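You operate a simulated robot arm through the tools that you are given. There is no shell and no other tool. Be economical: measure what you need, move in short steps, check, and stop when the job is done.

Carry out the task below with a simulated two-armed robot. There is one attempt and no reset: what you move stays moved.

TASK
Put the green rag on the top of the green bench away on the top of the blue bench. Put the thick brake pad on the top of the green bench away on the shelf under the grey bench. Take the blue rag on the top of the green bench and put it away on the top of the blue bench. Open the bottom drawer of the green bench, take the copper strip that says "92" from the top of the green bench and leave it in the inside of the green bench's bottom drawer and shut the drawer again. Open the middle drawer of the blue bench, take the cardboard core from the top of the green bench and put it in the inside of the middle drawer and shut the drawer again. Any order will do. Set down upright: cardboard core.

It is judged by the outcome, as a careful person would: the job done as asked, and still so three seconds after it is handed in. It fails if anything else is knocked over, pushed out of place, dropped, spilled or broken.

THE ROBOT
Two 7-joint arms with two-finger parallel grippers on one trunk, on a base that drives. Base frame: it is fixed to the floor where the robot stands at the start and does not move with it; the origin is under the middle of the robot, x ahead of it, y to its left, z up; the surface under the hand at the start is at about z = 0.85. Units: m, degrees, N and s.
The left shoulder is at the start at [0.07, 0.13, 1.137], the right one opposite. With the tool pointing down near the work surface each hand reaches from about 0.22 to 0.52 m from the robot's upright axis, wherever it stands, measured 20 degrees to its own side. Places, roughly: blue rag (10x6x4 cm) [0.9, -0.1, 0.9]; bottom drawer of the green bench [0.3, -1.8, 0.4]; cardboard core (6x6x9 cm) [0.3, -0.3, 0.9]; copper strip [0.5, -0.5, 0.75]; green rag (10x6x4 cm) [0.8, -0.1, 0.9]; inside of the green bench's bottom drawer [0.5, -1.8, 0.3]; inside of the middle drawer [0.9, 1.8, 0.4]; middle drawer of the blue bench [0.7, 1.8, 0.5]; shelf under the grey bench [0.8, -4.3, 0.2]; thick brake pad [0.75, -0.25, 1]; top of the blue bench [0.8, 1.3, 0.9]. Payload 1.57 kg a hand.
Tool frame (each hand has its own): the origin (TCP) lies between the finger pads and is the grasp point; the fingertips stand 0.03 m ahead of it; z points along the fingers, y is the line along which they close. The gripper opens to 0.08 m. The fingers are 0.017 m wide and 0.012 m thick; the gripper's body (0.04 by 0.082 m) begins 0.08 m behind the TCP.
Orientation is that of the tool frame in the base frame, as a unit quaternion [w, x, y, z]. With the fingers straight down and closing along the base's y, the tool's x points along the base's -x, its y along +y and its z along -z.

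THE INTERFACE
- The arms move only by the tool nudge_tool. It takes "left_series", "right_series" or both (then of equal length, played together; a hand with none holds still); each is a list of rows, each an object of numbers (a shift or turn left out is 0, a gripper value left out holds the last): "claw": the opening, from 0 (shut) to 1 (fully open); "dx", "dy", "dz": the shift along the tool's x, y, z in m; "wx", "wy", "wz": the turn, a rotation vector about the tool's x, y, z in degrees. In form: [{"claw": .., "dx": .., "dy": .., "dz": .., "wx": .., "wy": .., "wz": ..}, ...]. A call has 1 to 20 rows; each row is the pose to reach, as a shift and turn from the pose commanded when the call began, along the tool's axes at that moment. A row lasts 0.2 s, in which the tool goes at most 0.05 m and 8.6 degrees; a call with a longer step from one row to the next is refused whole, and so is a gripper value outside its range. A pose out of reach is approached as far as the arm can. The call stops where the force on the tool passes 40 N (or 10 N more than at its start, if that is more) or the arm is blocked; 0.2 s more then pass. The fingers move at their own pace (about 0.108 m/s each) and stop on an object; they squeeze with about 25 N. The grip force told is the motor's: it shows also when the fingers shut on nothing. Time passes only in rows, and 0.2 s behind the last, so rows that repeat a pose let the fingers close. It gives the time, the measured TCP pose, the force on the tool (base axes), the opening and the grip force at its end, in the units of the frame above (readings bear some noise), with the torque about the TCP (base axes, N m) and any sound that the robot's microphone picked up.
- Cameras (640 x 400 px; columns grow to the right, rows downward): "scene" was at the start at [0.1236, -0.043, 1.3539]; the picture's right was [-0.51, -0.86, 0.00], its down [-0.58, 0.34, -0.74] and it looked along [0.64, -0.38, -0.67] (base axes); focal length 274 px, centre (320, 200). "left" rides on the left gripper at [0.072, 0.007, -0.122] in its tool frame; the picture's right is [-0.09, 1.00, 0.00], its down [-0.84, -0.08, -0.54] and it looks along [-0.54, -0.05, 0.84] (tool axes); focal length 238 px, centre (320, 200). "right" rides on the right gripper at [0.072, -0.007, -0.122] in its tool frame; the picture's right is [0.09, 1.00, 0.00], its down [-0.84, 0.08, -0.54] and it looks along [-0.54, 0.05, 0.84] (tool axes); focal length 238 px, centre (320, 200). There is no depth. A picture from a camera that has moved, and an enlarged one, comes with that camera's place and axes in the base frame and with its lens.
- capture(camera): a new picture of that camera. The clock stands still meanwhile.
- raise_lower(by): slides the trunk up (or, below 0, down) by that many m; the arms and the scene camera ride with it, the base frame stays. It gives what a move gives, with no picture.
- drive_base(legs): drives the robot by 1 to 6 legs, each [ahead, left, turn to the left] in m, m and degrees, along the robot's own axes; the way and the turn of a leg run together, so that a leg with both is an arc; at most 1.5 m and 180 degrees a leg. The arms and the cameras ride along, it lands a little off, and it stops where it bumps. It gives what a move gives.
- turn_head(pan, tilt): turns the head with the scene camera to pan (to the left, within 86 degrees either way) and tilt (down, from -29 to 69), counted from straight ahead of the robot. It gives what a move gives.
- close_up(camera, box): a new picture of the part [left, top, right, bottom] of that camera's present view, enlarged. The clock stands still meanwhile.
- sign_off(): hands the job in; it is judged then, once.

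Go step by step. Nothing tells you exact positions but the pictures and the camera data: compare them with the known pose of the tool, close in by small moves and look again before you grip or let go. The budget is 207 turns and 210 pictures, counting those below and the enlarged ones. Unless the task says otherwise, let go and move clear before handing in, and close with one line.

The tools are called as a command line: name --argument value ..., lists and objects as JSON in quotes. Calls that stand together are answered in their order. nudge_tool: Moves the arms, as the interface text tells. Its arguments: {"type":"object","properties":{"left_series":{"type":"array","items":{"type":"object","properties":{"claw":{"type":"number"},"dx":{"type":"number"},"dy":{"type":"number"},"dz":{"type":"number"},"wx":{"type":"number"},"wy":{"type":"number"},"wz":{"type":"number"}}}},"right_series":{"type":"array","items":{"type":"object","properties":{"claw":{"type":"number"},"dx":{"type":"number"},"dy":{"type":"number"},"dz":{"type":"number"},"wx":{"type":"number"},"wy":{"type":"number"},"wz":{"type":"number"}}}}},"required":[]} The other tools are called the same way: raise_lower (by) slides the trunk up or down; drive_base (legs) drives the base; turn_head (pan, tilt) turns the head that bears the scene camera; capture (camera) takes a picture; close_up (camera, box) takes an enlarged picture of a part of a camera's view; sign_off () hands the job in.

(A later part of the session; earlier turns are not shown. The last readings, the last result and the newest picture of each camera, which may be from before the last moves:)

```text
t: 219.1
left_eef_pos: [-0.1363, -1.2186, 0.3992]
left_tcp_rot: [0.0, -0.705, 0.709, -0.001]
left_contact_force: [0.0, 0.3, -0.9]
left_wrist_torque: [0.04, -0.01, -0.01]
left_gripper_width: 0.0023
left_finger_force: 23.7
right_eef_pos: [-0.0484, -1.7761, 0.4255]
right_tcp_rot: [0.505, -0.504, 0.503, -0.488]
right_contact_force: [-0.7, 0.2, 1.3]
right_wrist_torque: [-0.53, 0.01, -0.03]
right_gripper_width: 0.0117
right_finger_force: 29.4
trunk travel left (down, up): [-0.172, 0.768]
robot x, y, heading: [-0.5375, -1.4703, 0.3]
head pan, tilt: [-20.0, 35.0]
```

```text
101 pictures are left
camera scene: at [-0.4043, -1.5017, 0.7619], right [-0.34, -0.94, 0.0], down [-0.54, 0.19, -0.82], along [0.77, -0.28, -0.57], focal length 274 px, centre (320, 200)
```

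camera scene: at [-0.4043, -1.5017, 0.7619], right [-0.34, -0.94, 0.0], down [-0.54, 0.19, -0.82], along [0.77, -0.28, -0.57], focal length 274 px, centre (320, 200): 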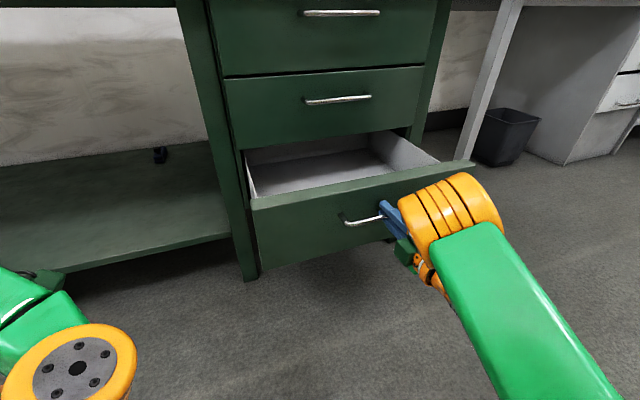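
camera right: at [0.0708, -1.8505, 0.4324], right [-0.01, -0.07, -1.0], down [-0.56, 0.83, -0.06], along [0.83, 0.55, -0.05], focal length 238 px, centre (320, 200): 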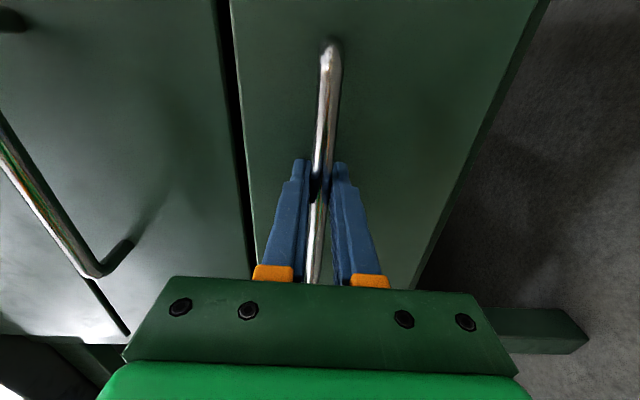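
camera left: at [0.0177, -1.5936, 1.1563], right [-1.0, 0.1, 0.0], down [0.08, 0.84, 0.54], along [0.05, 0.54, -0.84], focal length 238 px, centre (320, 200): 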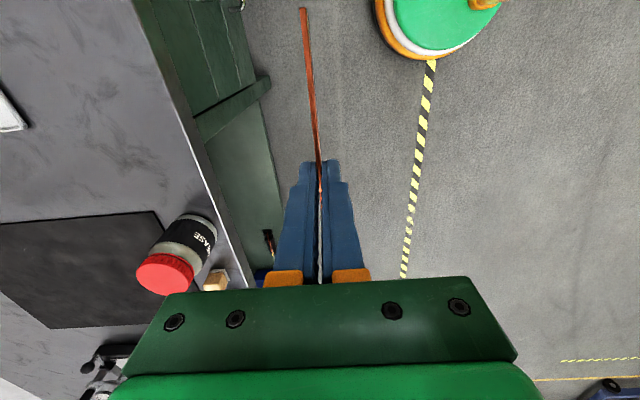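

Drawer is open and empty. Release, back off, raise, and fold the right hand down.

nudge_tool --right_series '[{"claw": 1}, {"claw": 1}, {"claw": 1}]'

drive_base --legs '[[-0.14, 0, 0]]'

raise_lower --by 0.25

nudge_tool --right_series '[{"wx": -8.5, "dz": -0.01}, {"wx": -17, "dz": -0.02}, {"wx": -25.5, "dz": -0.03}, {"wx": -34, "dz": -0.04}, {"wx": -42.5, "dz": -0.05}, {"wx": -51, "dz": -0.06}, {"wx": -59.5, "dz": -0.07}, {"wx": -68, "dz": -0.08}, {"wx": -76.5, "dz": -0.09}, {"wx": -85, "dz": -0.1}, {"wx": -90, "dz": -0.12}]'

drive_base --legs '[[0, -0.5, 0], [0.1, 0, 0]]'

turn_head --pan 10 --tilt 45

capture --camera "scene"

capture --camera "left"

```text
t: 219.9
left_eef_pos: [-0.1365, -1.2194, 0.3998]
left_tcp_rot: [0.001, -0.705, 0.709, 0.0]
left_contact_force: [0.4, -0.6, -0.5]
left_wrist_torque: [0.0, -0.01, -0.01]
left_gripper_width: 0.0021
left_finger_force: 24.1
right_eef_pos: [-0.0485, -1.7767, 0.4247]
right_tcp_rot: [0.506, -0.503, 0.504, -0.487]
right_contact_force: [0.6, 0.0, -0.4]
right_wrist_torque: [0.0, 0.02, 0.02]
right_gripper_width: 0.0796
right_finger_force: 0.0
trunk travel left (down, up): [-0.172, 0.768]
robot x, y, heading: [-0.5391, -1.472, 0.1]
head pan, tilt: [-20.0, 35.0]
```

```text
t: 221.2
left_eef_pos: [-0.2768, -1.2206, 0.3994]
left_tcp_rot: [0.001, -0.705, 0.71, -0.001]
left_contact_force: [1.0, -1.1, -0.9]
left_wrist_torque: [0.0, 0.02, -0.02]
left_gripper_width: 0.002
left_finger_force: 23.7
right_eef_pos: [-0.1877, -1.7774, 0.4251]
right_tcp_rot: [0.506, -0.503, 0.503, -0.487]
right_contact_force: [-0.4, -1.4, 0.6]
right_wrist_torque: [-0.02, -0.04, 0.0]
right_gripper_width: 0.0799
right_finger_force: 0.0
trunk travel left (down, up): [-0.172, 0.768]
robot x, y, heading: [-0.679, -1.4764, 0.5]
head pan, tilt: [-20.0, 35.0]
```

```text
t: 223.8
left_eef_pos: [-0.275, -1.2203, 0.6493]
left_tcp_rot: [0.0, -0.705, 0.709, 0.0]
left_contact_force: [0.9, 0.2, -0.4]
left_wrist_torque: [0.04, -0.02, -0.01]
left_gripper_width: 0.0021
left_finger_force: 23.5
right_eef_pos: [-0.1867, -1.7777, 0.6743]
right_tcp_rot: [0.506, -0.503, 0.504, -0.487]
right_contact_force: [-0.3, 0.2, -0.1]
right_wrist_torque: [0.0, 0.03, 0.02]
right_gripper_width: 0.0798
right_finger_force: 0.0
trunk travel left (down, up): [-0.422, 0.518]
robot x, y, heading: [-0.6784, -1.4708, -0.1]
head pan, tilt: [-20.0, 35.0]
```

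```text
t: 226.2
left_eef_pos: [-0.2764, -1.2209, 0.6484]
left_tcp_rot: [0.0, -0.704, 0.71, 0.0]
left_contact_force: [0.2, 0.1, -1.0]
left_wrist_torque: [-0.01, -0.01, -0.03]
left_gripper_width: 0.0021
left_finger_force: 24.3
right_eef_pos: [-0.3089, -1.7794, 0.6771]
right_tcp_rot: [-0.001, 0.712, -0.702, -0.012]
right_contact_force: [0.2, -1.1, 0.6]
right_wrist_torque: [0.0, -0.03, 0.02]
right_gripper_width: 0.08
right_finger_force: 0.1
trunk travel left (down, up): [-0.422, 0.518]
robot x, y, heading: [-0.679, -1.4716, 0.2]
head pan, tilt: [-20.0, 35.0]
```

```text
t: 229.8
left_eef_pos: [-0.1747, -1.7175, 0.649]
left_tcp_rot: [0.0, -0.705, 0.709, 0.001]
left_contact_force: [0.4, -0.8, -1.6]
left_wrist_torque: [0.03, 0.01, 0.0]
left_gripper_width: 0.0022
left_finger_force: 23.4
right_eef_pos: [-0.2056, -2.2767, 0.6761]
right_tcp_rot: [-0.002, 0.713, -0.701, -0.012]
right_contact_force: [0.1, 0.6, -0.1]
right_wrist_torque: [0.03, 0.02, 0.03]
right_gripper_width: 0.0801
right_finger_force: 0.1
trunk travel left (down, up): [-0.422, 0.518]
robot x, y, heading: [-0.5791, -1.9687, -0.1]
head pan, tilt: [-20.0, 35.0]
```

```text
t: 230.8
left_eef_pos: [-0.1751, -1.7162, 0.6496]
left_tcp_rot: [0.0, -0.704, 0.71, 0.0]
left_contact_force: [0.1, -0.2, -0.5]
left_wrist_torque: [-0.02, -0.01, 0.02]
left_gripper_width: 0.0022
left_finger_force: 23.6
right_eef_pos: [-0.2062, -2.2749, 0.6768]
right_tcp_rot: [-0.001, 0.713, -0.701, -0.012]
right_contact_force: [-0.2, -0.1, -0.1]
right_wrist_torque: [-0.01, 0.05, 0.0]
right_gripper_width: 0.0802
right_finger_force: 0.0
trunk travel left (down, up): [-0.422, 0.518]
robot x, y, heading: [-0.5774, -1.9708, 0.1]
head pan, tilt: [10.0, 45.0]
```

```text
100 pictures are left
camera scene: at [-0.4455, -1.9549, 0.997], right [0.17, -0.98, 0.0], down [-0.7, -0.12, -0.71], along [0.7, 0.12, -0.71], focal length 274 px, centre (320, 200)
```

scene: 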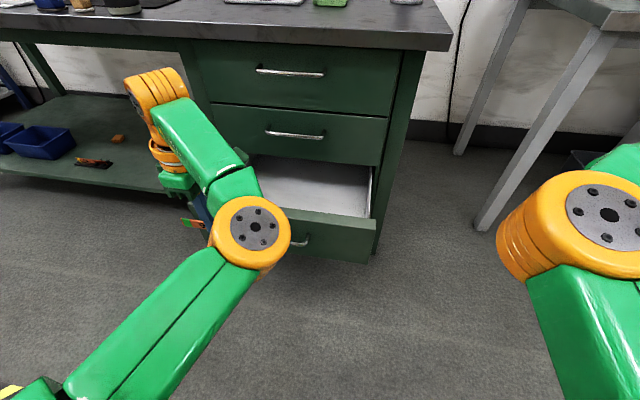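

```text
99 pictures are left
camera left: at [-0.1809, -1.79, 0.772], right [-0.99, 0.1, 0.0], down [0.08, 0.84, 0.54], along [0.05, 0.54, -0.84], focal length 238 px, centre (320, 200)
```

left: 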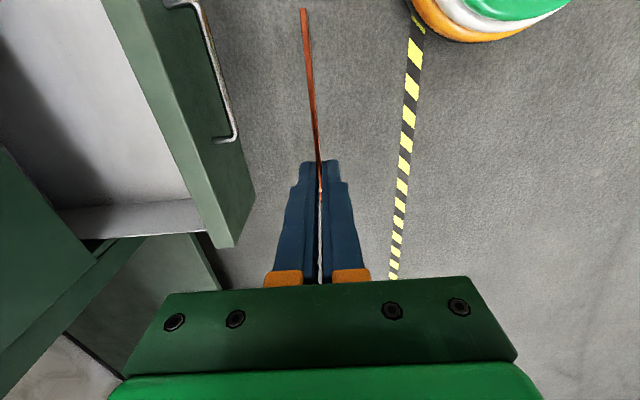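

Drive so the left hand comes over the drawer, then extend a little.

drive_base --legs '[[0.225, -0.045, 0]]'

nudge_tool --left_series '[{"dy": -0.035}, {"dy": -0.07}]'

capture --camera "left"

capture --camera "scene"

```text
t: 232.5
left_eef_pos: [0.0501, -1.7626, 0.6487]
left_tcp_rot: [0.0, -0.704, 0.71, 0.0]
left_contact_force: [0.1, -0.5, -0.1]
left_wrist_torque: [0.01, 0.01, 0.01]
left_gripper_width: 0.0019
left_finger_force: 23.7
right_eef_pos: [0.0177, -2.322, 0.6757]
right_tcp_rot: [-0.001, 0.713, -0.701, -0.012]
right_contact_force: [0.1, 0.0, -0.4]
right_wrist_torque: [0.0, 0.01, -0.02]
right_gripper_width: 0.08
right_finger_force: 0.0
trunk travel left (down, up): [-0.422, 0.518]
robot x, y, heading: [-0.3511, -2.0158, 0.1]
head pan, tilt: [10.0, 45.0]
```

```text
t: 233.1
left_eef_pos: [0.1221, -1.7633, 0.6511]
left_tcp_rot: [0.0, -0.704, 0.71, -0.001]
left_contact_force: [1.0, -0.6, -0.1]
left_wrist_torque: [0.04, -0.02, -0.02]
left_gripper_width: 0.0021
left_finger_force: 23.6
right_eef_pos: [0.0183, -2.3217, 0.675]
right_tcp_rot: [-0.001, 0.713, -0.701, -0.011]
right_contact_force: [0.4, -0.9, 0.3]
right_wrist_torque: [-0.02, 0.0, 0.03]
right_gripper_width: 0.0799
right_finger_force: 0.0
trunk travel left (down, up): [-0.422, 0.518]
robot x, y, heading: [-0.3535, -2.0139, -0.4]
head pan, tilt: [10.0, 45.0]
```

```text
98 pictures are left
camera left: at [0.1149, -1.8353, 0.7724], right [-1.0, 0.1, 0.0], down [0.08, 0.84, 0.54], along [0.05, 0.54, -0.84], focal length 238 px, centre (320, 200)
```

left: 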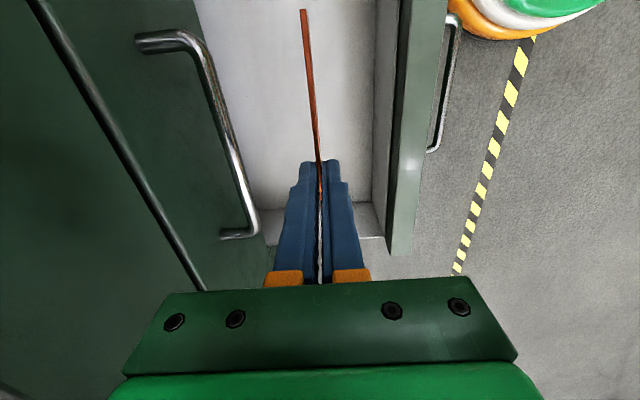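

```text
97 pictures are left
camera scene: at [-0.2202, -1.9994, 0.9969], right [0.17, -0.98, 0.0], down [-0.7, -0.12, -0.71], along [0.7, 0.12, -0.71], focal length 274 px, centre (320, 200)
```

scene: 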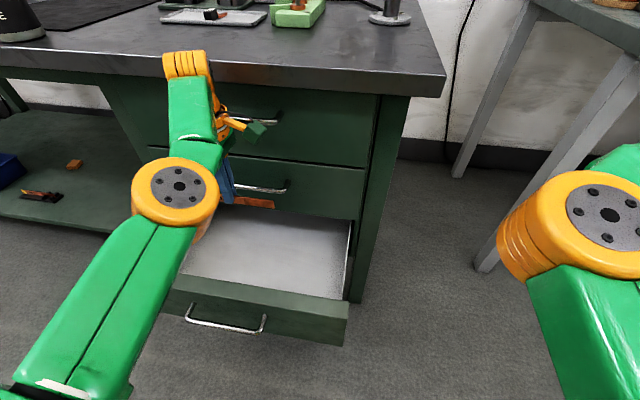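

The hand is close to the middle drawer's handle; shift it 3 cm back toward the robot and descend.

nudge_tool --left_series '[{"dy": 0.032}, {"dy": 0.032, "dz": 0.04}, {"dy": 0.032, "dz": 0.08}, {"dy": 0.032, "dz": 0.12}]'

capture --camera "left"

capture --camera "scene"

```text
t: 234.1
left_eef_pos: [0.0882, -1.7643, 0.5273]
left_tcp_rot: [0.0, -0.704, 0.71, -0.001]
left_contact_force: [-0.7, -0.7, -0.6]
left_wrist_torque: [0.03, -0.02, 0.0]
left_gripper_width: 0.0021
left_finger_force: 23.5
right_eef_pos: [0.0184, -2.3207, 0.6758]
right_tcp_rot: [-0.002, 0.712, -0.702, -0.012]
right_contact_force: [0.5, -0.8, 0.5]
right_wrist_torque: [0.02, -0.01, 0.01]
right_gripper_width: 0.0802
right_finger_force: 0.0
trunk travel left (down, up): [-0.422, 0.518]
robot x, y, heading: [-0.3505, -2.0158, -0.1]
head pan, tilt: [10.0, 45.0]
```

```text
96 pictures are left
camera left: at [0.0823, -1.8358, 0.6502], right [-0.99, 0.1, 0.0], down [0.08, 0.84, 0.54], along [0.06, 0.54, -0.84], focal length 238 px, centre (320, 200)
```

left: 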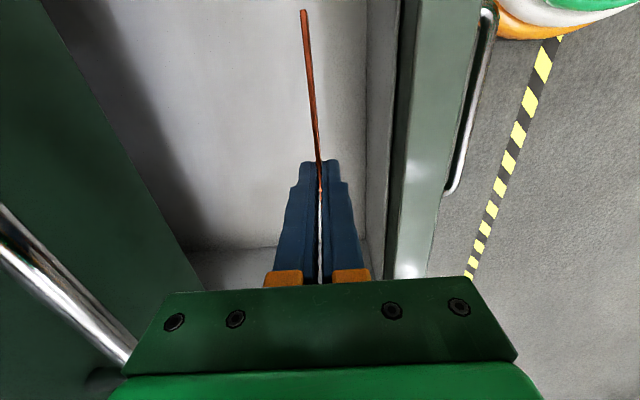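

```text
95 pictures are left
camera scene: at [-0.22, -1.9997, 0.9969], right [0.17, -0.98, 0.0], down [-0.7, -0.12, -0.71], along [0.7, 0.12, -0.71], focal length 274 px, centre (320, 200)
```

scene: 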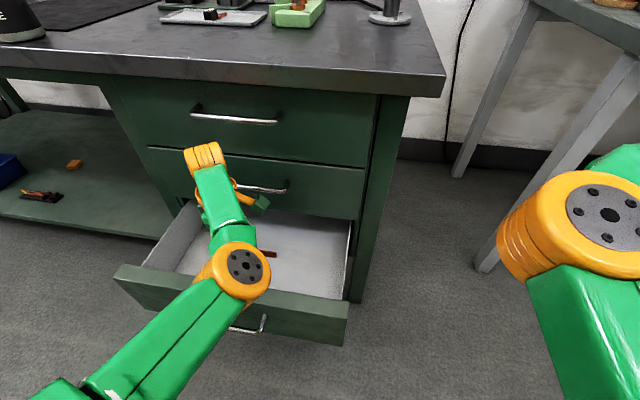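

nudge_tool --left_series '[{"dz": 0.025}, {"dz": 0.05}, {"dz": 0.07}]'

capture --camera "left"

close_up --camera "scene" --box '[100, 180, 360, 360]'

```text
t: 234.9
left_eef_pos: [0.0881, -1.7644, 0.4586]
left_tcp_rot: [0.001, -0.704, 0.71, -0.001]
left_contact_force: [0.2, 0.2, -0.7]
left_wrist_torque: [-0.02, 0.01, -0.01]
left_gripper_width: 0.0021
left_finger_force: 24.0
right_eef_pos: [0.0175, -2.3219, 0.6755]
right_tcp_rot: [-0.001, 0.713, -0.701, -0.011]
right_contact_force: [-0.2, -0.1, -0.4]
right_wrist_torque: [-0.02, 0.0, 0.02]
right_gripper_width: 0.0803
right_finger_force: 0.1
trunk travel left (down, up): [-0.422, 0.518]
robot x, y, heading: [-0.3544, -2.017, -0.2]
head pan, tilt: [10.0, 45.0]
```

```text
94 pictures are left
camera left: at [0.0821, -1.8361, 0.5816], right [-0.99, 0.1, 0.0], down [0.08, 0.84, 0.54], along [0.06, 0.54, -0.84], focal length 238 px, centre (320, 200)
```

left: 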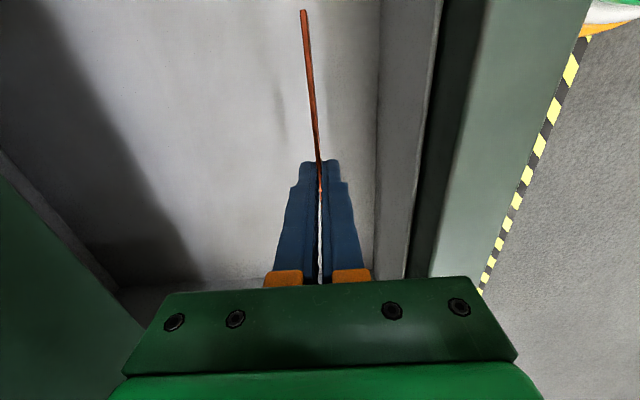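

```text
2.22 times, centred on (230, 270) of scene
camera zoom: at [-0.2202, -1.9998, 0.9969], right [0.17, -0.98, 0.0], down [-0.7, -0.12, -0.71], along [0.7, 0.12, -0.71], focal length 609 px, centre (520, 44)
```

zoom: 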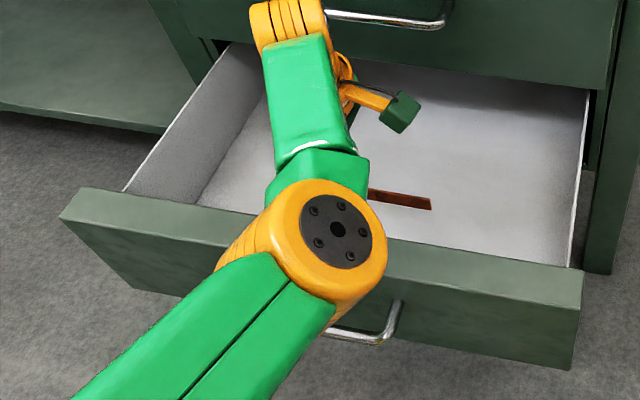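

nudge_tool --left_series '[{"dz": 0.01}, {"dz": 0.02}, {"dz": 0.03}]'

nudge_tool --left_series '[{"dz": 0.005}, {"dz": 0.01}, {"dz": 0.015}]'

capture --camera "left"

close_up --camera "scene" --box '[100, 180, 360, 360]'

```text
t: 235.7
left_eef_pos: [0.0885, -1.7635, 0.4291]
left_tcp_rot: [-0.001, -0.704, 0.71, 0.0]
left_contact_force: [1.2, 0.3, -0.6]
left_wrist_torque: [0.0, -0.02, 0.03]
left_gripper_width: 0.0021
left_finger_force: 24.3
right_eef_pos: [0.0176, -2.3221, 0.6765]
right_tcp_rot: [-0.001, 0.713, -0.701, -0.012]
right_contact_force: [0.3, 0.7, 0.5]
right_wrist_torque: [-0.03, -0.04, -0.01]
right_gripper_width: 0.0801
right_finger_force: 0.1
trunk travel left (down, up): [-0.422, 0.518]
robot x, y, heading: [-0.3544, -2.0117, -0.1]
head pan, tilt: [10.0, 45.0]
```

```text
t: 236.5
left_eef_pos: [0.089, -1.7637, 0.4142]
left_tcp_rot: [0.0, -0.704, 0.71, 0.0]
left_contact_force: [0.1, 1.0, -0.8]
left_wrist_torque: [0.0, -0.01, 0.0]
left_gripper_width: 0.0021
left_finger_force: 23.3
right_eef_pos: [0.0173, -2.322, 0.6761]
right_tcp_rot: [-0.002, 0.713, -0.702, -0.012]
right_contact_force: [-0.2, -0.1, 0.0]
right_wrist_torque: [-0.04, -0.04, -0.02]
right_gripper_width: 0.0802
right_finger_force: 0.0
trunk travel left (down, up): [-0.422, 0.518]
robot x, y, heading: [-0.353, -2.0136, 0.1]
head pan, tilt: [10.0, 45.0]
```

```text
92 pictures are left
camera left: at [0.0824, -1.8359, 0.5368], right [-0.99, 0.1, 0.0], down [0.08, 0.84, 0.54], along [0.06, 0.54, -0.84], focal length 238 px, centre (320, 200)
```

left: 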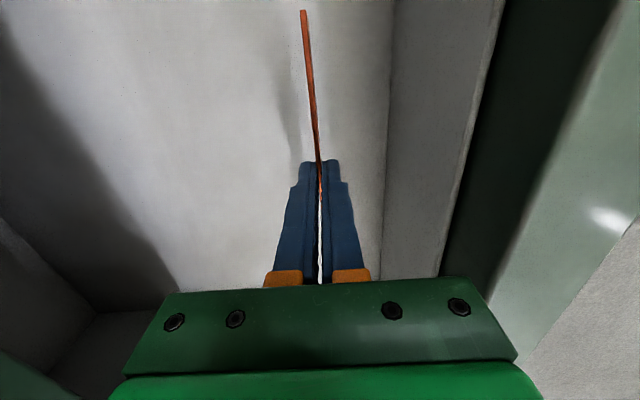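

```text
2.22 times, centred on (230, 270) of scene
camera zoom: at [-0.2203, -1.9999, 0.997], right [0.17, -0.98, 0.0], down [-0.7, -0.12, -0.71], along [0.7, 0.12, -0.71], focal length 609 px, centre (520, 44)
```

zoom: 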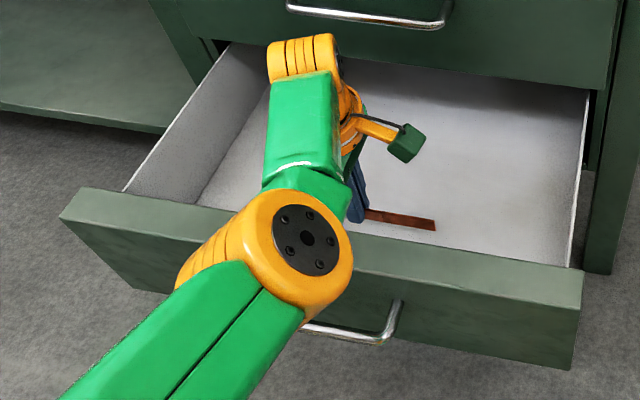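

nudge_tool --left_series '[{"dz": 0.004}, {"dz": 0.008}, {"dz": 0.012}]'

nudge_tool --left_series '[{"dz": 0.004}, {"dz": 0.008}]'

capture --camera "left"

```text
t: 237.3
left_eef_pos: [0.0895, -1.7636, 0.4022]
left_tcp_rot: [0.0, -0.704, 0.71, 0.0]
left_contact_force: [-0.2, 0.8, -0.8]
left_wrist_torque: [-0.01, 0.01, 0.02]
left_gripper_width: 0.002
left_finger_force: 23.5
right_eef_pos: [0.0176, -2.3203, 0.6759]
right_tcp_rot: [-0.002, 0.713, -0.701, -0.012]
right_contact_force: [-0.1, -0.3, -0.7]
right_wrist_torque: [-0.03, -0.03, -0.04]
right_gripper_width: 0.08
right_finger_force: 0.0
trunk travel left (down, up): [-0.422, 0.518]
robot x, y, heading: [-0.3561, -2.0131, 0.2]
head pan, tilt: [10.0, 45.0]
```

```text
t: 237.9
left_eef_pos: [0.0898, -1.7625, 0.3939]
left_tcp_rot: [0.001, -0.704, 0.71, -0.001]
left_contact_force: [0.8, -0.1, -1.6]
left_wrist_torque: [0.0, 0.01, 0.01]
left_gripper_width: 0.0019
left_finger_force: 23.5
right_eef_pos: [0.0181, -2.3215, 0.677]
right_tcp_rot: [-0.002, 0.713, -0.701, -0.012]
right_contact_force: [0.4, -0.3, 0.3]
right_wrist_torque: [0.03, 0.0, 0.0]
right_gripper_width: 0.0802
right_finger_force: 0.1
trunk travel left (down, up): [-0.422, 0.518]
robot x, y, heading: [-0.3547, -2.0133, -0.0]
head pan, tilt: [10.0, 45.0]
```

```text
90 pictures are left
camera left: at [0.083, -1.8358, 0.5169], right [-0.99, 0.1, 0.0], down [0.08, 0.84, 0.54], along [0.06, 0.54, -0.84], focal length 238 px, centre (320, 200)
```

left: 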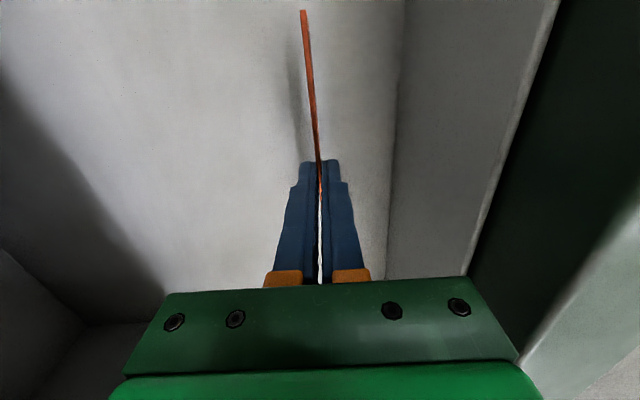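

nudge_tool --left_series '[{"dz": 0.004}, {"dz": 0.008}]'

nudge_tool --left_series '[{"dz": 0.004}, {"dz": 0.008}]'

capture --camera "left"

close_up --camera "scene" --box '[100, 180, 360, 360]'

```text
t: 238.5
left_eef_pos: [0.0883, -1.7638, 0.3856]
left_tcp_rot: [0.0, -0.704, 0.71, 0.0]
left_contact_force: [0.6, -0.4, -1.5]
left_wrist_torque: [0.02, 0.01, 0.0]
left_gripper_width: 0.0023
left_finger_force: 23.6
right_eef_pos: [0.0169, -2.3216, 0.676]
right_tcp_rot: [-0.002, 0.713, -0.702, -0.011]
right_contact_force: [-0.5, 1.1, -0.4]
right_wrist_torque: [0.02, 0.03, 0.01]
right_gripper_width: 0.0801
right_finger_force: 0.1
trunk travel left (down, up): [-0.422, 0.518]
robot x, y, heading: [-0.3508, -2.0143, -0.1]
head pan, tilt: [10.0, 45.0]
```

```text
t: 239.1
left_eef_pos: [0.0873, -1.7645, 0.3794]
left_tcp_rot: [0.0, -0.704, 0.71, 0.0]
left_contact_force: [0.3, 0.1, -0.1]
left_wrist_torque: [0.0, -0.01, 0.0]
left_gripper_width: 0.0022
left_finger_force: 24.0
right_eef_pos: [0.0185, -2.3207, 0.6757]
right_tcp_rot: [-0.002, 0.713, -0.701, -0.011]
right_contact_force: [-0.3, 0.6, 0.0]
right_wrist_torque: [-0.01, 0.01, -0.02]
right_gripper_width: 0.0799
right_finger_force: 0.0
trunk travel left (down, up): [-0.422, 0.518]
robot x, y, heading: [-0.3538, -2.0124, 0.0]
head pan, tilt: [10.0, 45.0]
```

```text
89 pictures are left
camera left: at [0.0803, -1.837, 0.5017], right [-0.99, 0.1, 0.0], down [0.08, 0.84, 0.54], along [0.06, 0.54, -0.84], focal length 238 px, centre (320, 200)
```

left: 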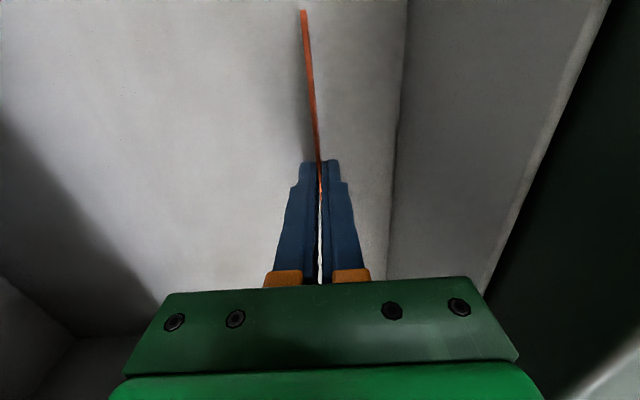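

```text
2.22 times, centred on (230, 270) of scene
camera zoom: at [-0.2203, -2.0, 0.997], right [0.17, -0.98, 0.0], down [-0.7, -0.12, -0.71], along [0.7, 0.12, -0.71], focal length 609 px, centre (520, 44)
```

zoom: 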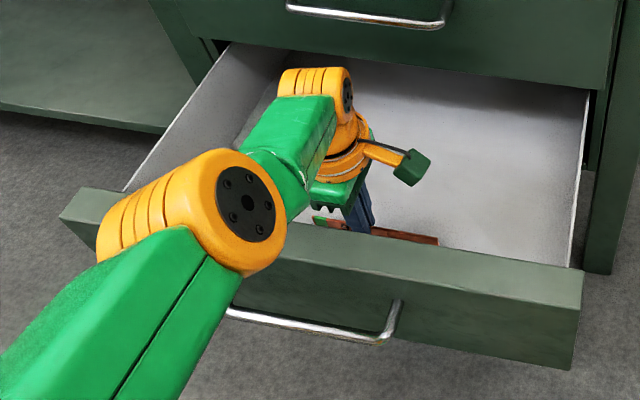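

nudge_tool --left_series '[{"dz": 0.003}, {"dz": 0.006}]'

nudge_tool --left_series '[{"dz": 0.003}, {"dz": 0.006}]'

capture --camera "left"

```text
t: 239.7
left_eef_pos: [0.0841, -1.765, 0.3731]
left_tcp_rot: [0.001, -0.704, 0.71, -0.001]
left_contact_force: [-0.1, 0.4, -0.9]
left_wrist_torque: [0.02, -0.01, 0.01]
left_gripper_width: 0.0019
left_finger_force: 23.6
left hand out of reach, approached as far as the arm can: row 1, 2
right_eef_pos: [0.0187, -2.3211, 0.6776]
right_tcp_rot: [-0.002, 0.713, -0.701, -0.012]
right_contact_force: [0.1, -0.2, 0.6]
right_wrist_torque: [0.01, 0.0, 0.0]
right_gripper_width: 0.0799
right_finger_force: 0.0
trunk travel left (down, up): [-0.422, 0.518]
robot x, y, heading: [-0.3525, -2.0118, -0.0]
head pan, tilt: [10.0, 45.0]
```

```text
t: 240.3
left_eef_pos: [0.0815, -1.7662, 0.3698]
left_tcp_rot: [-0.001, -0.704, 0.71, 0.0]
left_contact_force: [-0.3, 0.6, -0.6]
left_wrist_torque: [0.04, -0.01, 0.04]
left_gripper_width: 0.0019
left_finger_force: 24.1
left hand out of reach, approached as far as the arm can: row 2
right_eef_pos: [0.0176, -2.322, 0.6769]
right_tcp_rot: [-0.002, 0.713, -0.701, -0.011]
right_contact_force: [-0.3, -0.1, 0.5]
right_wrist_torque: [0.03, 0.01, 0.01]
right_gripper_width: 0.0802
right_finger_force: 0.0
trunk travel left (down, up): [-0.422, 0.518]
robot x, y, heading: [-0.3522, -2.0116, -0.1]
head pan, tilt: [10.0, 45.0]
```

```text
87 pictures are left
camera left: at [0.0749, -1.8381, 0.4918], right [-0.99, 0.1, 0.0], down [0.08, 0.84, 0.54], along [0.06, 0.54, -0.84], focal length 238 px, centre (320, 200)
```

left: 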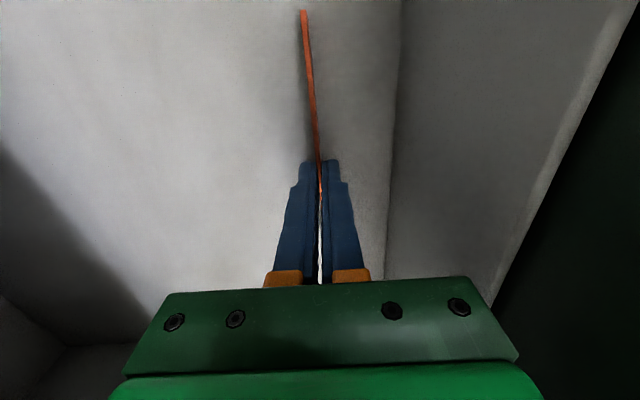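

raise_lower --by -0.005

raise_lower --by -0.005

capture --camera "left"

close_up --camera "scene" --box '[100, 180, 360, 360]'

```text
t: 240.9
left_eef_pos: [0.0807, -1.7657, 0.3667]
left_tcp_rot: [0.005, -0.704, 0.71, 0.0]
left_contact_force: [1.1, 1.6, 16.3]
left_wrist_torque: [-0.24, -0.01, -0.04]
left_gripper_width: 0.0021
left_finger_force: 23.7
right_eef_pos: [0.0158, -2.3227, 0.6732]
right_tcp_rot: [-0.003, 0.713, -0.701, -0.01]
right_contact_force: [0.0, 0.3, 0.2]
right_wrist_torque: [-0.02, 0.0, 0.0]
right_gripper_width: 0.0801
right_finger_force: 0.1
trunk travel left (down, up): [-0.417, 0.523]
robot x, y, heading: [-0.3534, -2.0156, 0.0]
head pan, tilt: [10.0, 45.0]
```

```text
t: 241.4
left_eef_pos: [0.0797, -1.7666, 0.3609]
left_tcp_rot: [0.003, -0.704, 0.71, -0.001]
left_contact_force: [0.1, 0.7, 17.0]
left_wrist_torque: [0.17, -0.01, -0.01]
left_gripper_width: 0.0019
left_finger_force: 24.1
right_eef_pos: [0.0153, -2.324, 0.6662]
right_tcp_rot: [-0.005, 0.713, -0.701, -0.011]
right_contact_force: [-0.1, 0.7, 0.7]
right_wrist_torque: [0.01, -0.02, 0.01]
right_gripper_width: 0.0801
right_finger_force: 0.1
trunk travel left (down, up): [-0.412, 0.528]
robot x, y, heading: [-0.352, -2.0129, 0.0]
head pan, tilt: [10.0, 45.0]
```

```text
86 pictures are left
camera left: at [0.0738, -1.8388, 0.4838], right [-0.99, 0.1, 0.0], down [0.08, 0.83, 0.54], along [0.06, 0.54, -0.84], focal length 238 px, centre (320, 200)
```

left: 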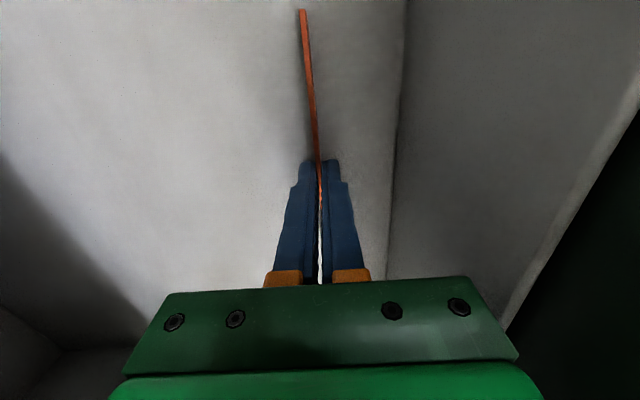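

```text
2.22 times, centred on (230, 270) of scene
camera zoom: at [-0.2235, -2.0017, 0.9874], right [0.17, -0.98, 0.0], down [-0.69, -0.12, -0.71], along [0.7, 0.12, -0.7], focal length 609 px, centre (520, 44)
```

zoom: 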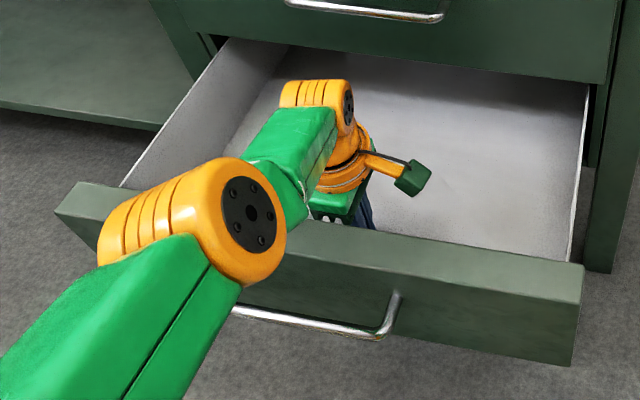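

The strip touches the drawer floor. Ease up and open.

raise_lower --by 0.005

nudge_tool --left_series '[{"claw": 0.6}, {"claw": 0.6}, {"claw": 0.6}]'

raise_lower --by 0.1

capture --camera "left"

```text
t: 241.9
left_eef_pos: [0.08, -1.7673, 0.3639]
left_tcp_rot: [0.0, -0.704, 0.71, -0.001]
left_contact_force: [0.7, 0.7, -1.0]
left_wrist_torque: [0.01, 0.0, 0.0]
left_gripper_width: 0.0024
left_finger_force: 24.1
right_eef_pos: [0.0176, -2.3222, 0.6717]
right_tcp_rot: [-0.002, 0.713, -0.701, -0.012]
right_contact_force: [-0.2, -0.2, 0.2]
right_wrist_torque: [0.0, -0.01, 0.0]
right_gripper_width: 0.0799
right_finger_force: 0.1
trunk travel left (down, up): [-0.417, 0.523]
robot x, y, heading: [-0.3492, -2.0147, 0.1]
head pan, tilt: [10.0, 45.0]
```

```text
t: 242.8
left_eef_pos: [0.08, -1.7666, 0.3645]
left_tcp_rot: [0.001, -0.704, 0.711, 0.0]
left_contact_force: [-0.4, 0.3, 0.1]
left_wrist_torque: [-0.01, -0.03, -0.01]
left_gripper_width: 0.0479
left_finger_force: 0.0
right_eef_pos: [0.0167, -2.3212, 0.6715]
right_tcp_rot: [-0.002, 0.713, -0.701, -0.012]
right_contact_force: [0.8, 0.0, 0.1]
right_wrist_torque: [-0.01, -0.02, 0.0]
right_gripper_width: 0.0801
right_finger_force: 0.1
trunk travel left (down, up): [-0.417, 0.523]
robot x, y, heading: [-0.3537, -2.0181, -0.5]
head pan, tilt: [10.0, 45.0]
```

```text
t: 244.1
left_eef_pos: [0.0804, -1.7658, 0.4642]
left_tcp_rot: [0.0, -0.704, 0.71, 0.0]
left_contact_force: [-1.1, -0.2, 0.3]
left_wrist_torque: [0.0, 0.0, 0.04]
left_gripper_width: 0.048
left_finger_force: 0.1
right_eef_pos: [0.0181, -2.321, 0.772]
right_tcp_rot: [-0.001, 0.713, -0.701, -0.011]
right_contact_force: [0.1, 0.7, 0.3]
right_wrist_torque: [-0.01, 0.0, -0.02]
right_gripper_width: 0.0801
right_finger_force: 0.1
trunk travel left (down, up): [-0.517, 0.423]
robot x, y, heading: [-0.3516, -2.0128, -0.2]
head pan, tilt: [10.0, 45.0]
```

```text
84 pictures are left
camera left: at [0.075, -1.8381, 0.5868], right [-0.99, 0.1, 0.0], down [0.08, 0.84, 0.54], along [0.06, 0.54, -0.84], focal length 238 px, centre (320, 200)
```

left: 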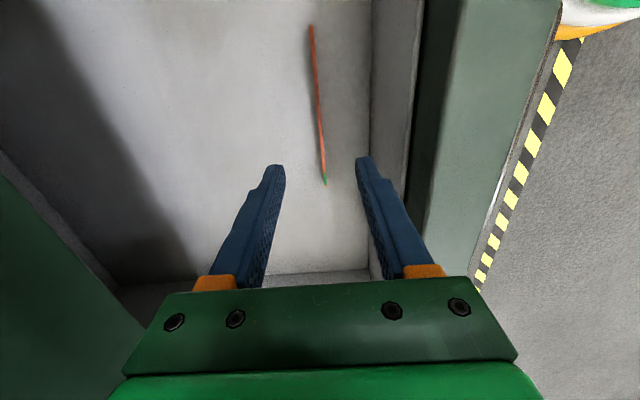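

Strip rests in the drawer. Raise clear, back off, and prepare the left fist to push the drawer shut.

raise_lower --by 0.18

drive_base --legs '[[-0.3, 0, 0]]'

nudge_tool --left_series '[{"claw": 0, "dz": -0.03}, {"dz": -0.06}, {"dz": -0.09}, {"dz": -0.09}]'

nudge_tool --left_series '[{"wx": 8.5}, {"wx": 17}, {"wx": 25.5}, {"wx": 34}, {"wx": 42.5}, {"wx": 51}, {"wx": 59.5}, {"wx": 68}, {"wx": 76.5}, {"wx": 85}, {"wx": 90}]'

capture --camera "scene"

```text
t: 246.1
left_eef_pos: [0.0821, -1.7651, 0.6434]
left_tcp_rot: [0.001, -0.704, 0.711, 0.0]
left_contact_force: [0.6, -0.7, -1.2]
left_wrist_torque: [0.01, -0.01, -0.02]
left_gripper_width: 0.0482
left_finger_force: 0.0
right_eef_pos: [0.0182, -2.3215, 0.9511]
right_tcp_rot: [-0.001, 0.713, -0.701, -0.012]
right_contact_force: [0.5, -0.1, -0.2]
right_wrist_torque: [-0.01, 0.0, 0.01]
right_gripper_width: 0.08
right_finger_force: 0.1
trunk travel left (down, up): [-0.697, 0.243]
robot x, y, heading: [-0.3526, -2.0153, 0.1]
head pan, tilt: [10.0, 45.0]
```

```text
t: 248.1
left_eef_pos: [-0.2178, -1.7662, 0.6441]
left_tcp_rot: [0.001, -0.704, 0.71, 0.0]
left_contact_force: [-0.8, 0.0, 0.7]
left_wrist_torque: [0.01, -0.03, 0.01]
left_gripper_width: 0.0479
left_finger_force: 0.0
right_eef_pos: [-0.2814, -2.3207, 0.9508]
right_tcp_rot: [-0.001, 0.713, -0.701, -0.012]
right_contact_force: [-0.4, -0.1, 0.1]
right_wrist_torque: [-0.02, -0.01, 0.01]
right_gripper_width: 0.0799
right_finger_force: 0.0
trunk travel left (down, up): [-0.697, 0.243]
robot x, y, heading: [-0.648, -2.0133, 0.1]
head pan, tilt: [10.0, 45.0]
```

```text
t: 249.1
left_eef_pos: [-0.1866, -1.7598, 0.7238]
left_tcp_rot: [0.0, -0.704, 0.71, 0.001]
left_contact_force: [0.9, -0.5, 0.2]
left_wrist_torque: [0.03, -0.03, -0.02]
left_gripper_width: 0.0
left_finger_force: 21.3
left hand out of reach, approached as far as the arm can: row 1, 2, 3, 4
right_eef_pos: [-0.2819, -2.3216, 0.9499]
right_tcp_rot: [-0.002, 0.712, -0.702, -0.011]
right_contact_force: [0.7, 0.1, -0.7]
right_wrist_torque: [0.03, 0.02, 0.03]
right_gripper_width: 0.0801
right_finger_force: 0.1
trunk travel left (down, up): [-0.697, 0.243]
robot x, y, heading: [-0.6533, -2.0139, 0.2]
head pan, tilt: [10.0, 45.0]
```

```text
t: 251.5
left_eef_pos: [-0.1725, -1.7534, 0.6986]
left_tcp_rot: [-0.499, 0.497, -0.501, 0.503]
left_contact_force: [-0.1, 0.3, -0.3]
left_wrist_torque: [0.02, 0.0, -0.01]
left_gripper_width: 0.0
left_finger_force: 21.5
left hand out of reach, approached as far as the arm can: row 1, 2, 3, 4, 5, 6, 7, 8, 9, 10, 11
right_eef_pos: [-0.281, -2.3217, 0.9528]
right_tcp_rot: [-0.002, 0.713, -0.701, -0.012]
right_contact_force: [0.2, 0.5, 0.9]
right_wrist_torque: [-0.04, 0.01, 0.0]
right_gripper_width: 0.0798
right_finger_force: 0.1
trunk travel left (down, up): [-0.697, 0.243]
robot x, y, heading: [-0.6522, -2.014, 0.3]
head pan, tilt: [10.0, 45.0]
```

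```text
83 pictures are left
camera scene: at [-0.5204, -2.0002, 1.272], right [0.17, -0.98, 0.0], down [-0.7, -0.12, -0.71], along [0.7, 0.12, -0.71], focal length 274 px, centre (320, 200)
```

scene: 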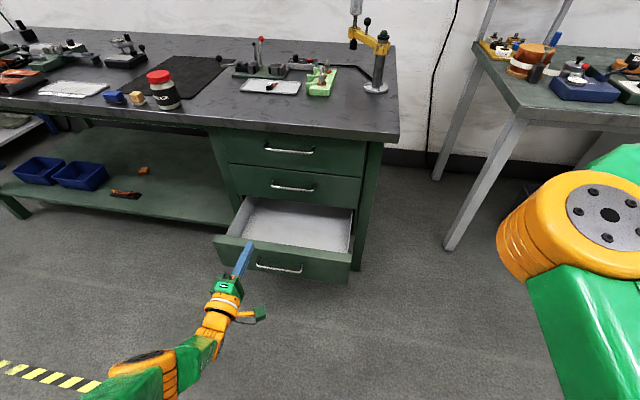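

Lower to the panel's height and push in stages.

raise_lower --by -0.252

drive_base --legs '[[0.12, 0, 0], [0.08, 0, 0], [0.08, 0, 0]]'

capture --camera "scene"

```text
t: 254.1
left_eef_pos: [-0.173, -1.7541, 0.446]
left_tcp_rot: [-0.499, 0.497, -0.501, 0.503]
left_contact_force: [-0.1, -0.6, 0.4]
left_wrist_torque: [0.07, -0.01, -0.02]
left_gripper_width: 0.0
left_finger_force: 21.1
right_eef_pos: [-0.2825, -2.3215, 0.6986]
right_tcp_rot: [-0.001, 0.712, -0.702, -0.012]
right_contact_force: [0.5, -0.4, 0.8]
right_wrist_torque: [0.0, 0.0, 0.01]
right_gripper_width: 0.0799
right_finger_force: 0.2
trunk travel left (down, up): [-0.445, 0.495]
robot x, y, heading: [-0.6497, -2.0164, 0.2]
head pan, tilt: [10.0, 45.0]
```

```text
t: 256.7
left_eef_pos: [0.1047, -1.7523, 0.4464]
left_tcp_rot: [-0.499, 0.498, -0.501, 0.502]
left_contact_force: [-0.1, 0.3, 0.2]
left_wrist_torque: [0.01, 0.01, 0.0]
left_gripper_width: 0.0003
left_finger_force: 21.1
right_eef_pos: [-0.0018, -2.319, 0.6985]
right_tcp_rot: [-0.002, 0.714, -0.7, -0.013]
right_contact_force: [0.2, -0.4, 0.5]
right_wrist_torque: [0.01, -0.04, -0.03]
right_gripper_width: 0.0797
right_finger_force: 0.1
trunk travel left (down, up): [-0.445, 0.495]
robot x, y, heading: [-0.3746, -2.0127, 0.3]
head pan, tilt: [10.0, 45.0]
```

```text
82 pictures are left
camera scene: at [-0.2412, -1.9994, 1.0199], right [0.18, -0.98, 0.0], down [-0.7, -0.12, -0.71], along [0.7, 0.12, -0.71], focal length 274 px, centre (320, 200)
```

scene: 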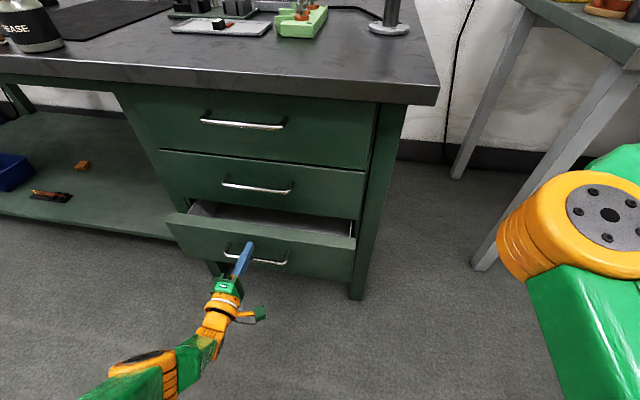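

drive_base --legs '[[0.06, 0, 0], [0.04, 0, 0]]'

capture --camera "scene"

```text
t: 258.2
left_eef_pos: [0.1963, -1.7528, 0.4463]
left_tcp_rot: [-0.5, 0.496, -0.5, 0.505]
left_contact_force: [-5.0, -0.1, 2.3]
left_wrist_torque: [0.04, -0.07, 0.03]
left_gripper_width: 0.0002
left_finger_force: 21.6
right_eef_pos: [0.0931, -2.3202, 0.7007]
right_tcp_rot: [-0.002, 0.715, -0.699, -0.012]
right_contact_force: [0.8, 0.9, -0.1]
right_wrist_torque: [-0.03, -0.04, 0.03]
right_gripper_width: 0.0799
right_finger_force: 0.0
trunk travel left (down, up): [-0.445, 0.495]
robot x, y, heading: [-0.2774, -2.0095, 0.4]
head pan, tilt: [10.0, 45.0]
stopped in leg 2: the force on the tool passed its limit at 112 N (the readings are from after the stop); the commanded pose is now the measured one
```

```text
81 pictures are left
camera scene: at [-0.1478, -1.9992, 1.0202], right [0.18, -0.98, 0.0], down [-0.69, -0.13, -0.71], along [0.7, 0.13, -0.71], focal length 274 px, centre (320, 200)
```

scene: 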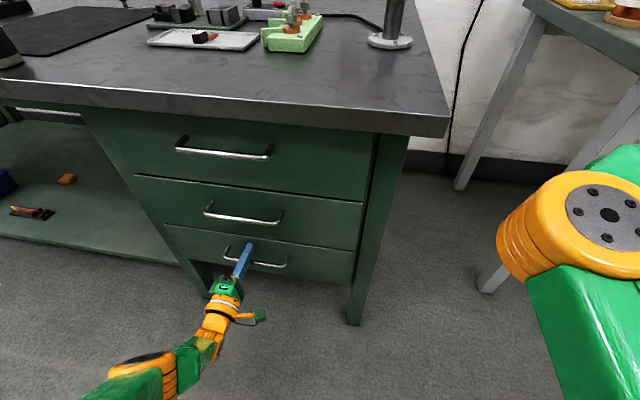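

Drawer shut. Now back off, raise, fold the left hand down, and head for the brake pad via the left end of the bench.

drive_base --legs '[[-0.2, 0, 0]]'

capture --camera "scene"

raise_lower --by 0.38

nudge_tool --left_series '[{"wx": -8.5, "dz": -0.005}, {"wx": -17, "dz": -0.01}, {"wx": -25.5, "dz": -0.015}, {"wx": -34, "dz": -0.02}, {"wx": -42.5, "dz": -0.025}, {"wx": -51, "dz": -0.03, "claw": 1}, {"wx": -59.5, "dz": -0.035}, {"wx": -68, "dz": -0.04}, {"wx": -76.5, "dz": -0.05}, {"wx": -85, "dz": -0.06}, {"wx": -90, "dz": -0.06}]'

nudge_tool --left_series '[{"dz": -0.04}, {"dz": -0.08}, {"dz": -0.12}, {"dz": -0.16}, {"dz": -0.2}]'

```text
t: 259.8
left_eef_pos: [-0.0042, -1.7531, 0.4455]
left_tcp_rot: [-0.5, 0.495, -0.5, 0.505]
left_contact_force: [0.7, 0.3, 0.8]
left_wrist_torque: [0.01, 0.0, -0.01]
left_gripper_width: 0.0
left_finger_force: 21.4
right_eef_pos: [-0.1094, -2.3202, 0.6984]
right_tcp_rot: [-0.002, 0.714, -0.7, -0.012]
right_contact_force: [-1.0, -0.3, -0.9]
right_wrist_torque: [-0.01, -0.01, -0.01]
right_gripper_width: 0.08
right_finger_force: 0.0
trunk travel left (down, up): [-0.445, 0.495]
robot x, y, heading: [-0.4822, -2.0116, 0.4]
head pan, tilt: [10.0, 45.0]
```

```text
80 pictures are left
camera scene: at [-0.3488, -1.9999, 1.02], right [0.18, -0.98, 0.0], down [-0.7, -0.13, -0.71], along [0.7, 0.13, -0.71], focal length 274 px, centre (320, 200)
```

scene: 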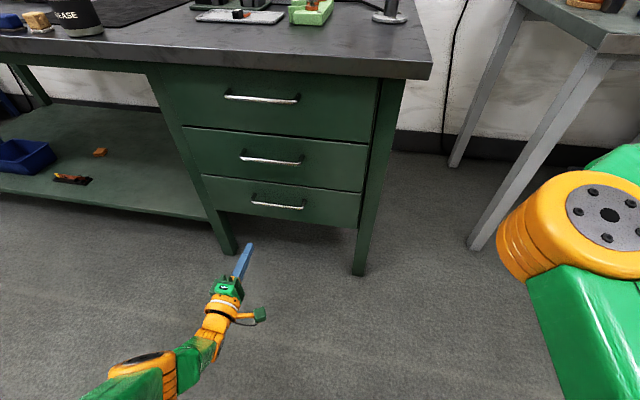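

```text
t: 263.5
left_eef_pos: [-0.0042, -1.7533, 0.8251]
left_tcp_rot: [-0.499, 0.496, -0.501, 0.504]
left_contact_force: [0.6, 0.9, 0.0]
left_wrist_torque: [0.01, -0.03, -0.01]
left_gripper_width: 0.0
left_finger_force: 20.6
right_eef_pos: [-0.1083, -2.3207, 1.0793]
right_tcp_rot: [-0.002, 0.714, -0.7, -0.012]
right_contact_force: [-0.5, -0.2, -0.4]
right_wrist_torque: [-0.04, 0.01, -0.02]
right_gripper_width: 0.08
right_finger_force: 0.1
trunk travel left (down, up): [-0.825, 0.115]
robot x, y, heading: [-0.4778, -2.0125, 0.1]
head pan, tilt: [10.0, 45.0]
```

```text
t: 265.9
left_eef_pos: [-0.0338, -1.7444, 0.81]
left_tcp_rot: [0.001, -0.705, 0.71, -0.001]
left_contact_force: [-0.8, -0.1, 0.3]
left_wrist_torque: [-0.04, 0.01, -0.02]
left_gripper_width: 0.08
left_finger_force: 0.0
left hand out of reach, approached as far as the arm can: row 1, 2, 3, 4, 5, 6, 7, 8, 9, 10, 11
right_eef_pos: [-0.1088, -2.3203, 1.0784]
right_tcp_rot: [-0.001, 0.714, -0.7, -0.012]
right_contact_force: [-0.2, 0.4, -0.3]
right_wrist_torque: [-0.02, 0.01, -0.03]
right_gripper_width: 0.08
right_finger_force: 0.1
trunk travel left (down, up): [-0.825, 0.115]
robot x, y, heading: [-0.4817, -2.017, 0.4]
head pan, tilt: [10.0, 45.0]
```

```text
t: 267.1
left_eef_pos: [-0.0019, -1.7389, 1.0149]
left_tcp_rot: [0.001, -0.704, 0.71, -0.002]
left_contact_force: [-0.3, -0.9, 0.7]
left_wrist_torque: [-0.01, 0.0, 0.0]
left_gripper_width: 0.08
left_finger_force: 0.0
left hand out of reach, approached as far as the arm can: row 1, 2, 3, 4, 5
right_eef_pos: [-0.108, -2.3194, 1.0803]
right_tcp_rot: [-0.001, 0.715, -0.699, -0.011]
right_contact_force: [0.1, 0.1, -0.9]
right_wrist_torque: [-0.01, -0.02, 0.0]
right_gripper_width: 0.0804
right_finger_force: 0.0
trunk travel left (down, up): [-0.825, 0.115]
robot x, y, heading: [-0.4822, -2.0174, 0.4]
head pan, tilt: [10.0, 45.0]
```

Bottom drawer is shut. Raise and drive round into the gap at the bench's left end.

raise_lower --by 0.1

drive_base --legs '[[0, 1.2, 0], [0, 1.19, 0], [0, 0, -90], [0.03, 0.6, 0], [0.03, 0.45, 0]]'

turn_head --pan 25 --tilt 45

capture --camera "scene"

capture --camera "left"

```text
t: 268.4
left_eef_pos: [-0.0006, -1.7381, 1.1134]
left_tcp_rot: [0.002, -0.704, 0.71, -0.002]
left_contact_force: [-0.7, -0.4, -1.1]
left_wrist_torque: [0.02, 0.01, 0.01]
left_gripper_width: 0.0801
left_finger_force: 0.0
right_eef_pos: [-0.1076, -2.3206, 1.1789]
right_tcp_rot: [-0.001, 0.715, -0.699, -0.012]
right_contact_force: [-0.4, -0.4, -0.1]
right_wrist_torque: [-0.02, -0.01, 0.02]
right_gripper_width: 0.0801
right_finger_force: 0.0
trunk travel left (down, up): [-0.925, 0.015]
robot x, y, heading: [-0.4815, -2.0148, 0.2]
head pan, tilt: [10.0, 45.0]
```

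```text
t: 289.3
left_eef_pos: [0.8288, -0.1503, 1.1133]
left_tcp_rot: [0.001, 0.005, 1.0, -0.003]
left_contact_force: [0.0, -0.4, -0.4]
left_wrist_torque: [0.04, -0.04, -0.01]
left_gripper_width: 0.08
left_finger_force: 0.0
right_eef_pos: [0.2469, -0.04, 1.1793]
right_tcp_rot: [0.01, -0.008, 1.0, 0.007]
right_contact_force: [-0.2, 0.3, -0.6]
right_wrist_torque: [0.01, 0.01, 0.0]
right_gripper_width: 0.08
right_finger_force: 0.0
trunk travel left (down, up): [-0.925, 0.015]
robot x, y, heading: [0.5556, 0.3299, -89.8]
head pan, tilt: [10.0, 45.0]
```

```text
t: 290.0
left_eef_pos: [0.831, -0.1502, 1.1131]
left_tcp_rot: [-0.002, 0.005, 1.0, -0.003]
left_contact_force: [0.1, 0.0, -1.4]
left_wrist_torque: [-0.04, 0.0, -0.01]
left_gripper_width: 0.0799
left_finger_force: 0.1
right_eef_pos: [0.249, -0.0412, 1.1795]
right_tcp_rot: [0.009, -0.01, 1.0, 0.007]
right_contact_force: [0.2, 0.5, -0.1]
right_wrist_torque: [0.0, 0.02, -0.01]
right_gripper_width: 0.0803
right_finger_force: 0.0
trunk travel left (down, up): [-0.925, 0.015]
robot x, y, heading: [0.5554, 0.3293, -89.8]
head pan, tilt: [25.0, 45.0]
```

```text
79 pictures are left
camera scene: at [0.5918, 0.2053, 1.5], right [-0.91, -0.42, 0.0], down [-0.3, 0.64, -0.71], along [0.3, -0.64, -0.71], focal length 274 px, centre (320, 200)
```

scene: 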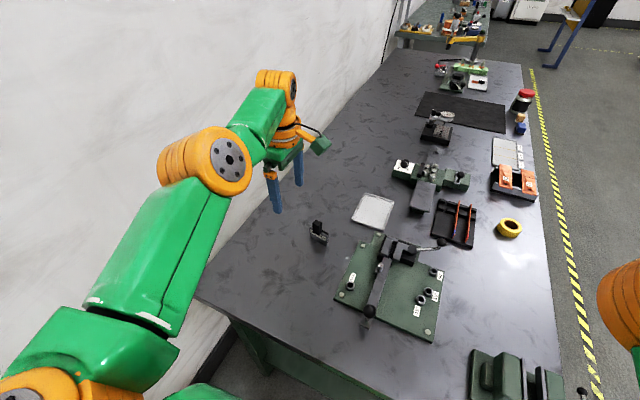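

```text
78 pictures are left
camera left: at [0.76, -0.1426, 1.2358], right [0.1, 0.99, -0.01], down [0.84, -0.08, 0.54], along [0.54, -0.06, -0.84], focal length 238 px, centre (320, 200)
```

left: 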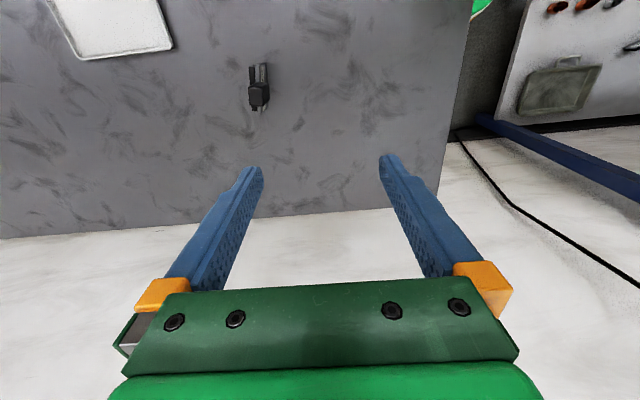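

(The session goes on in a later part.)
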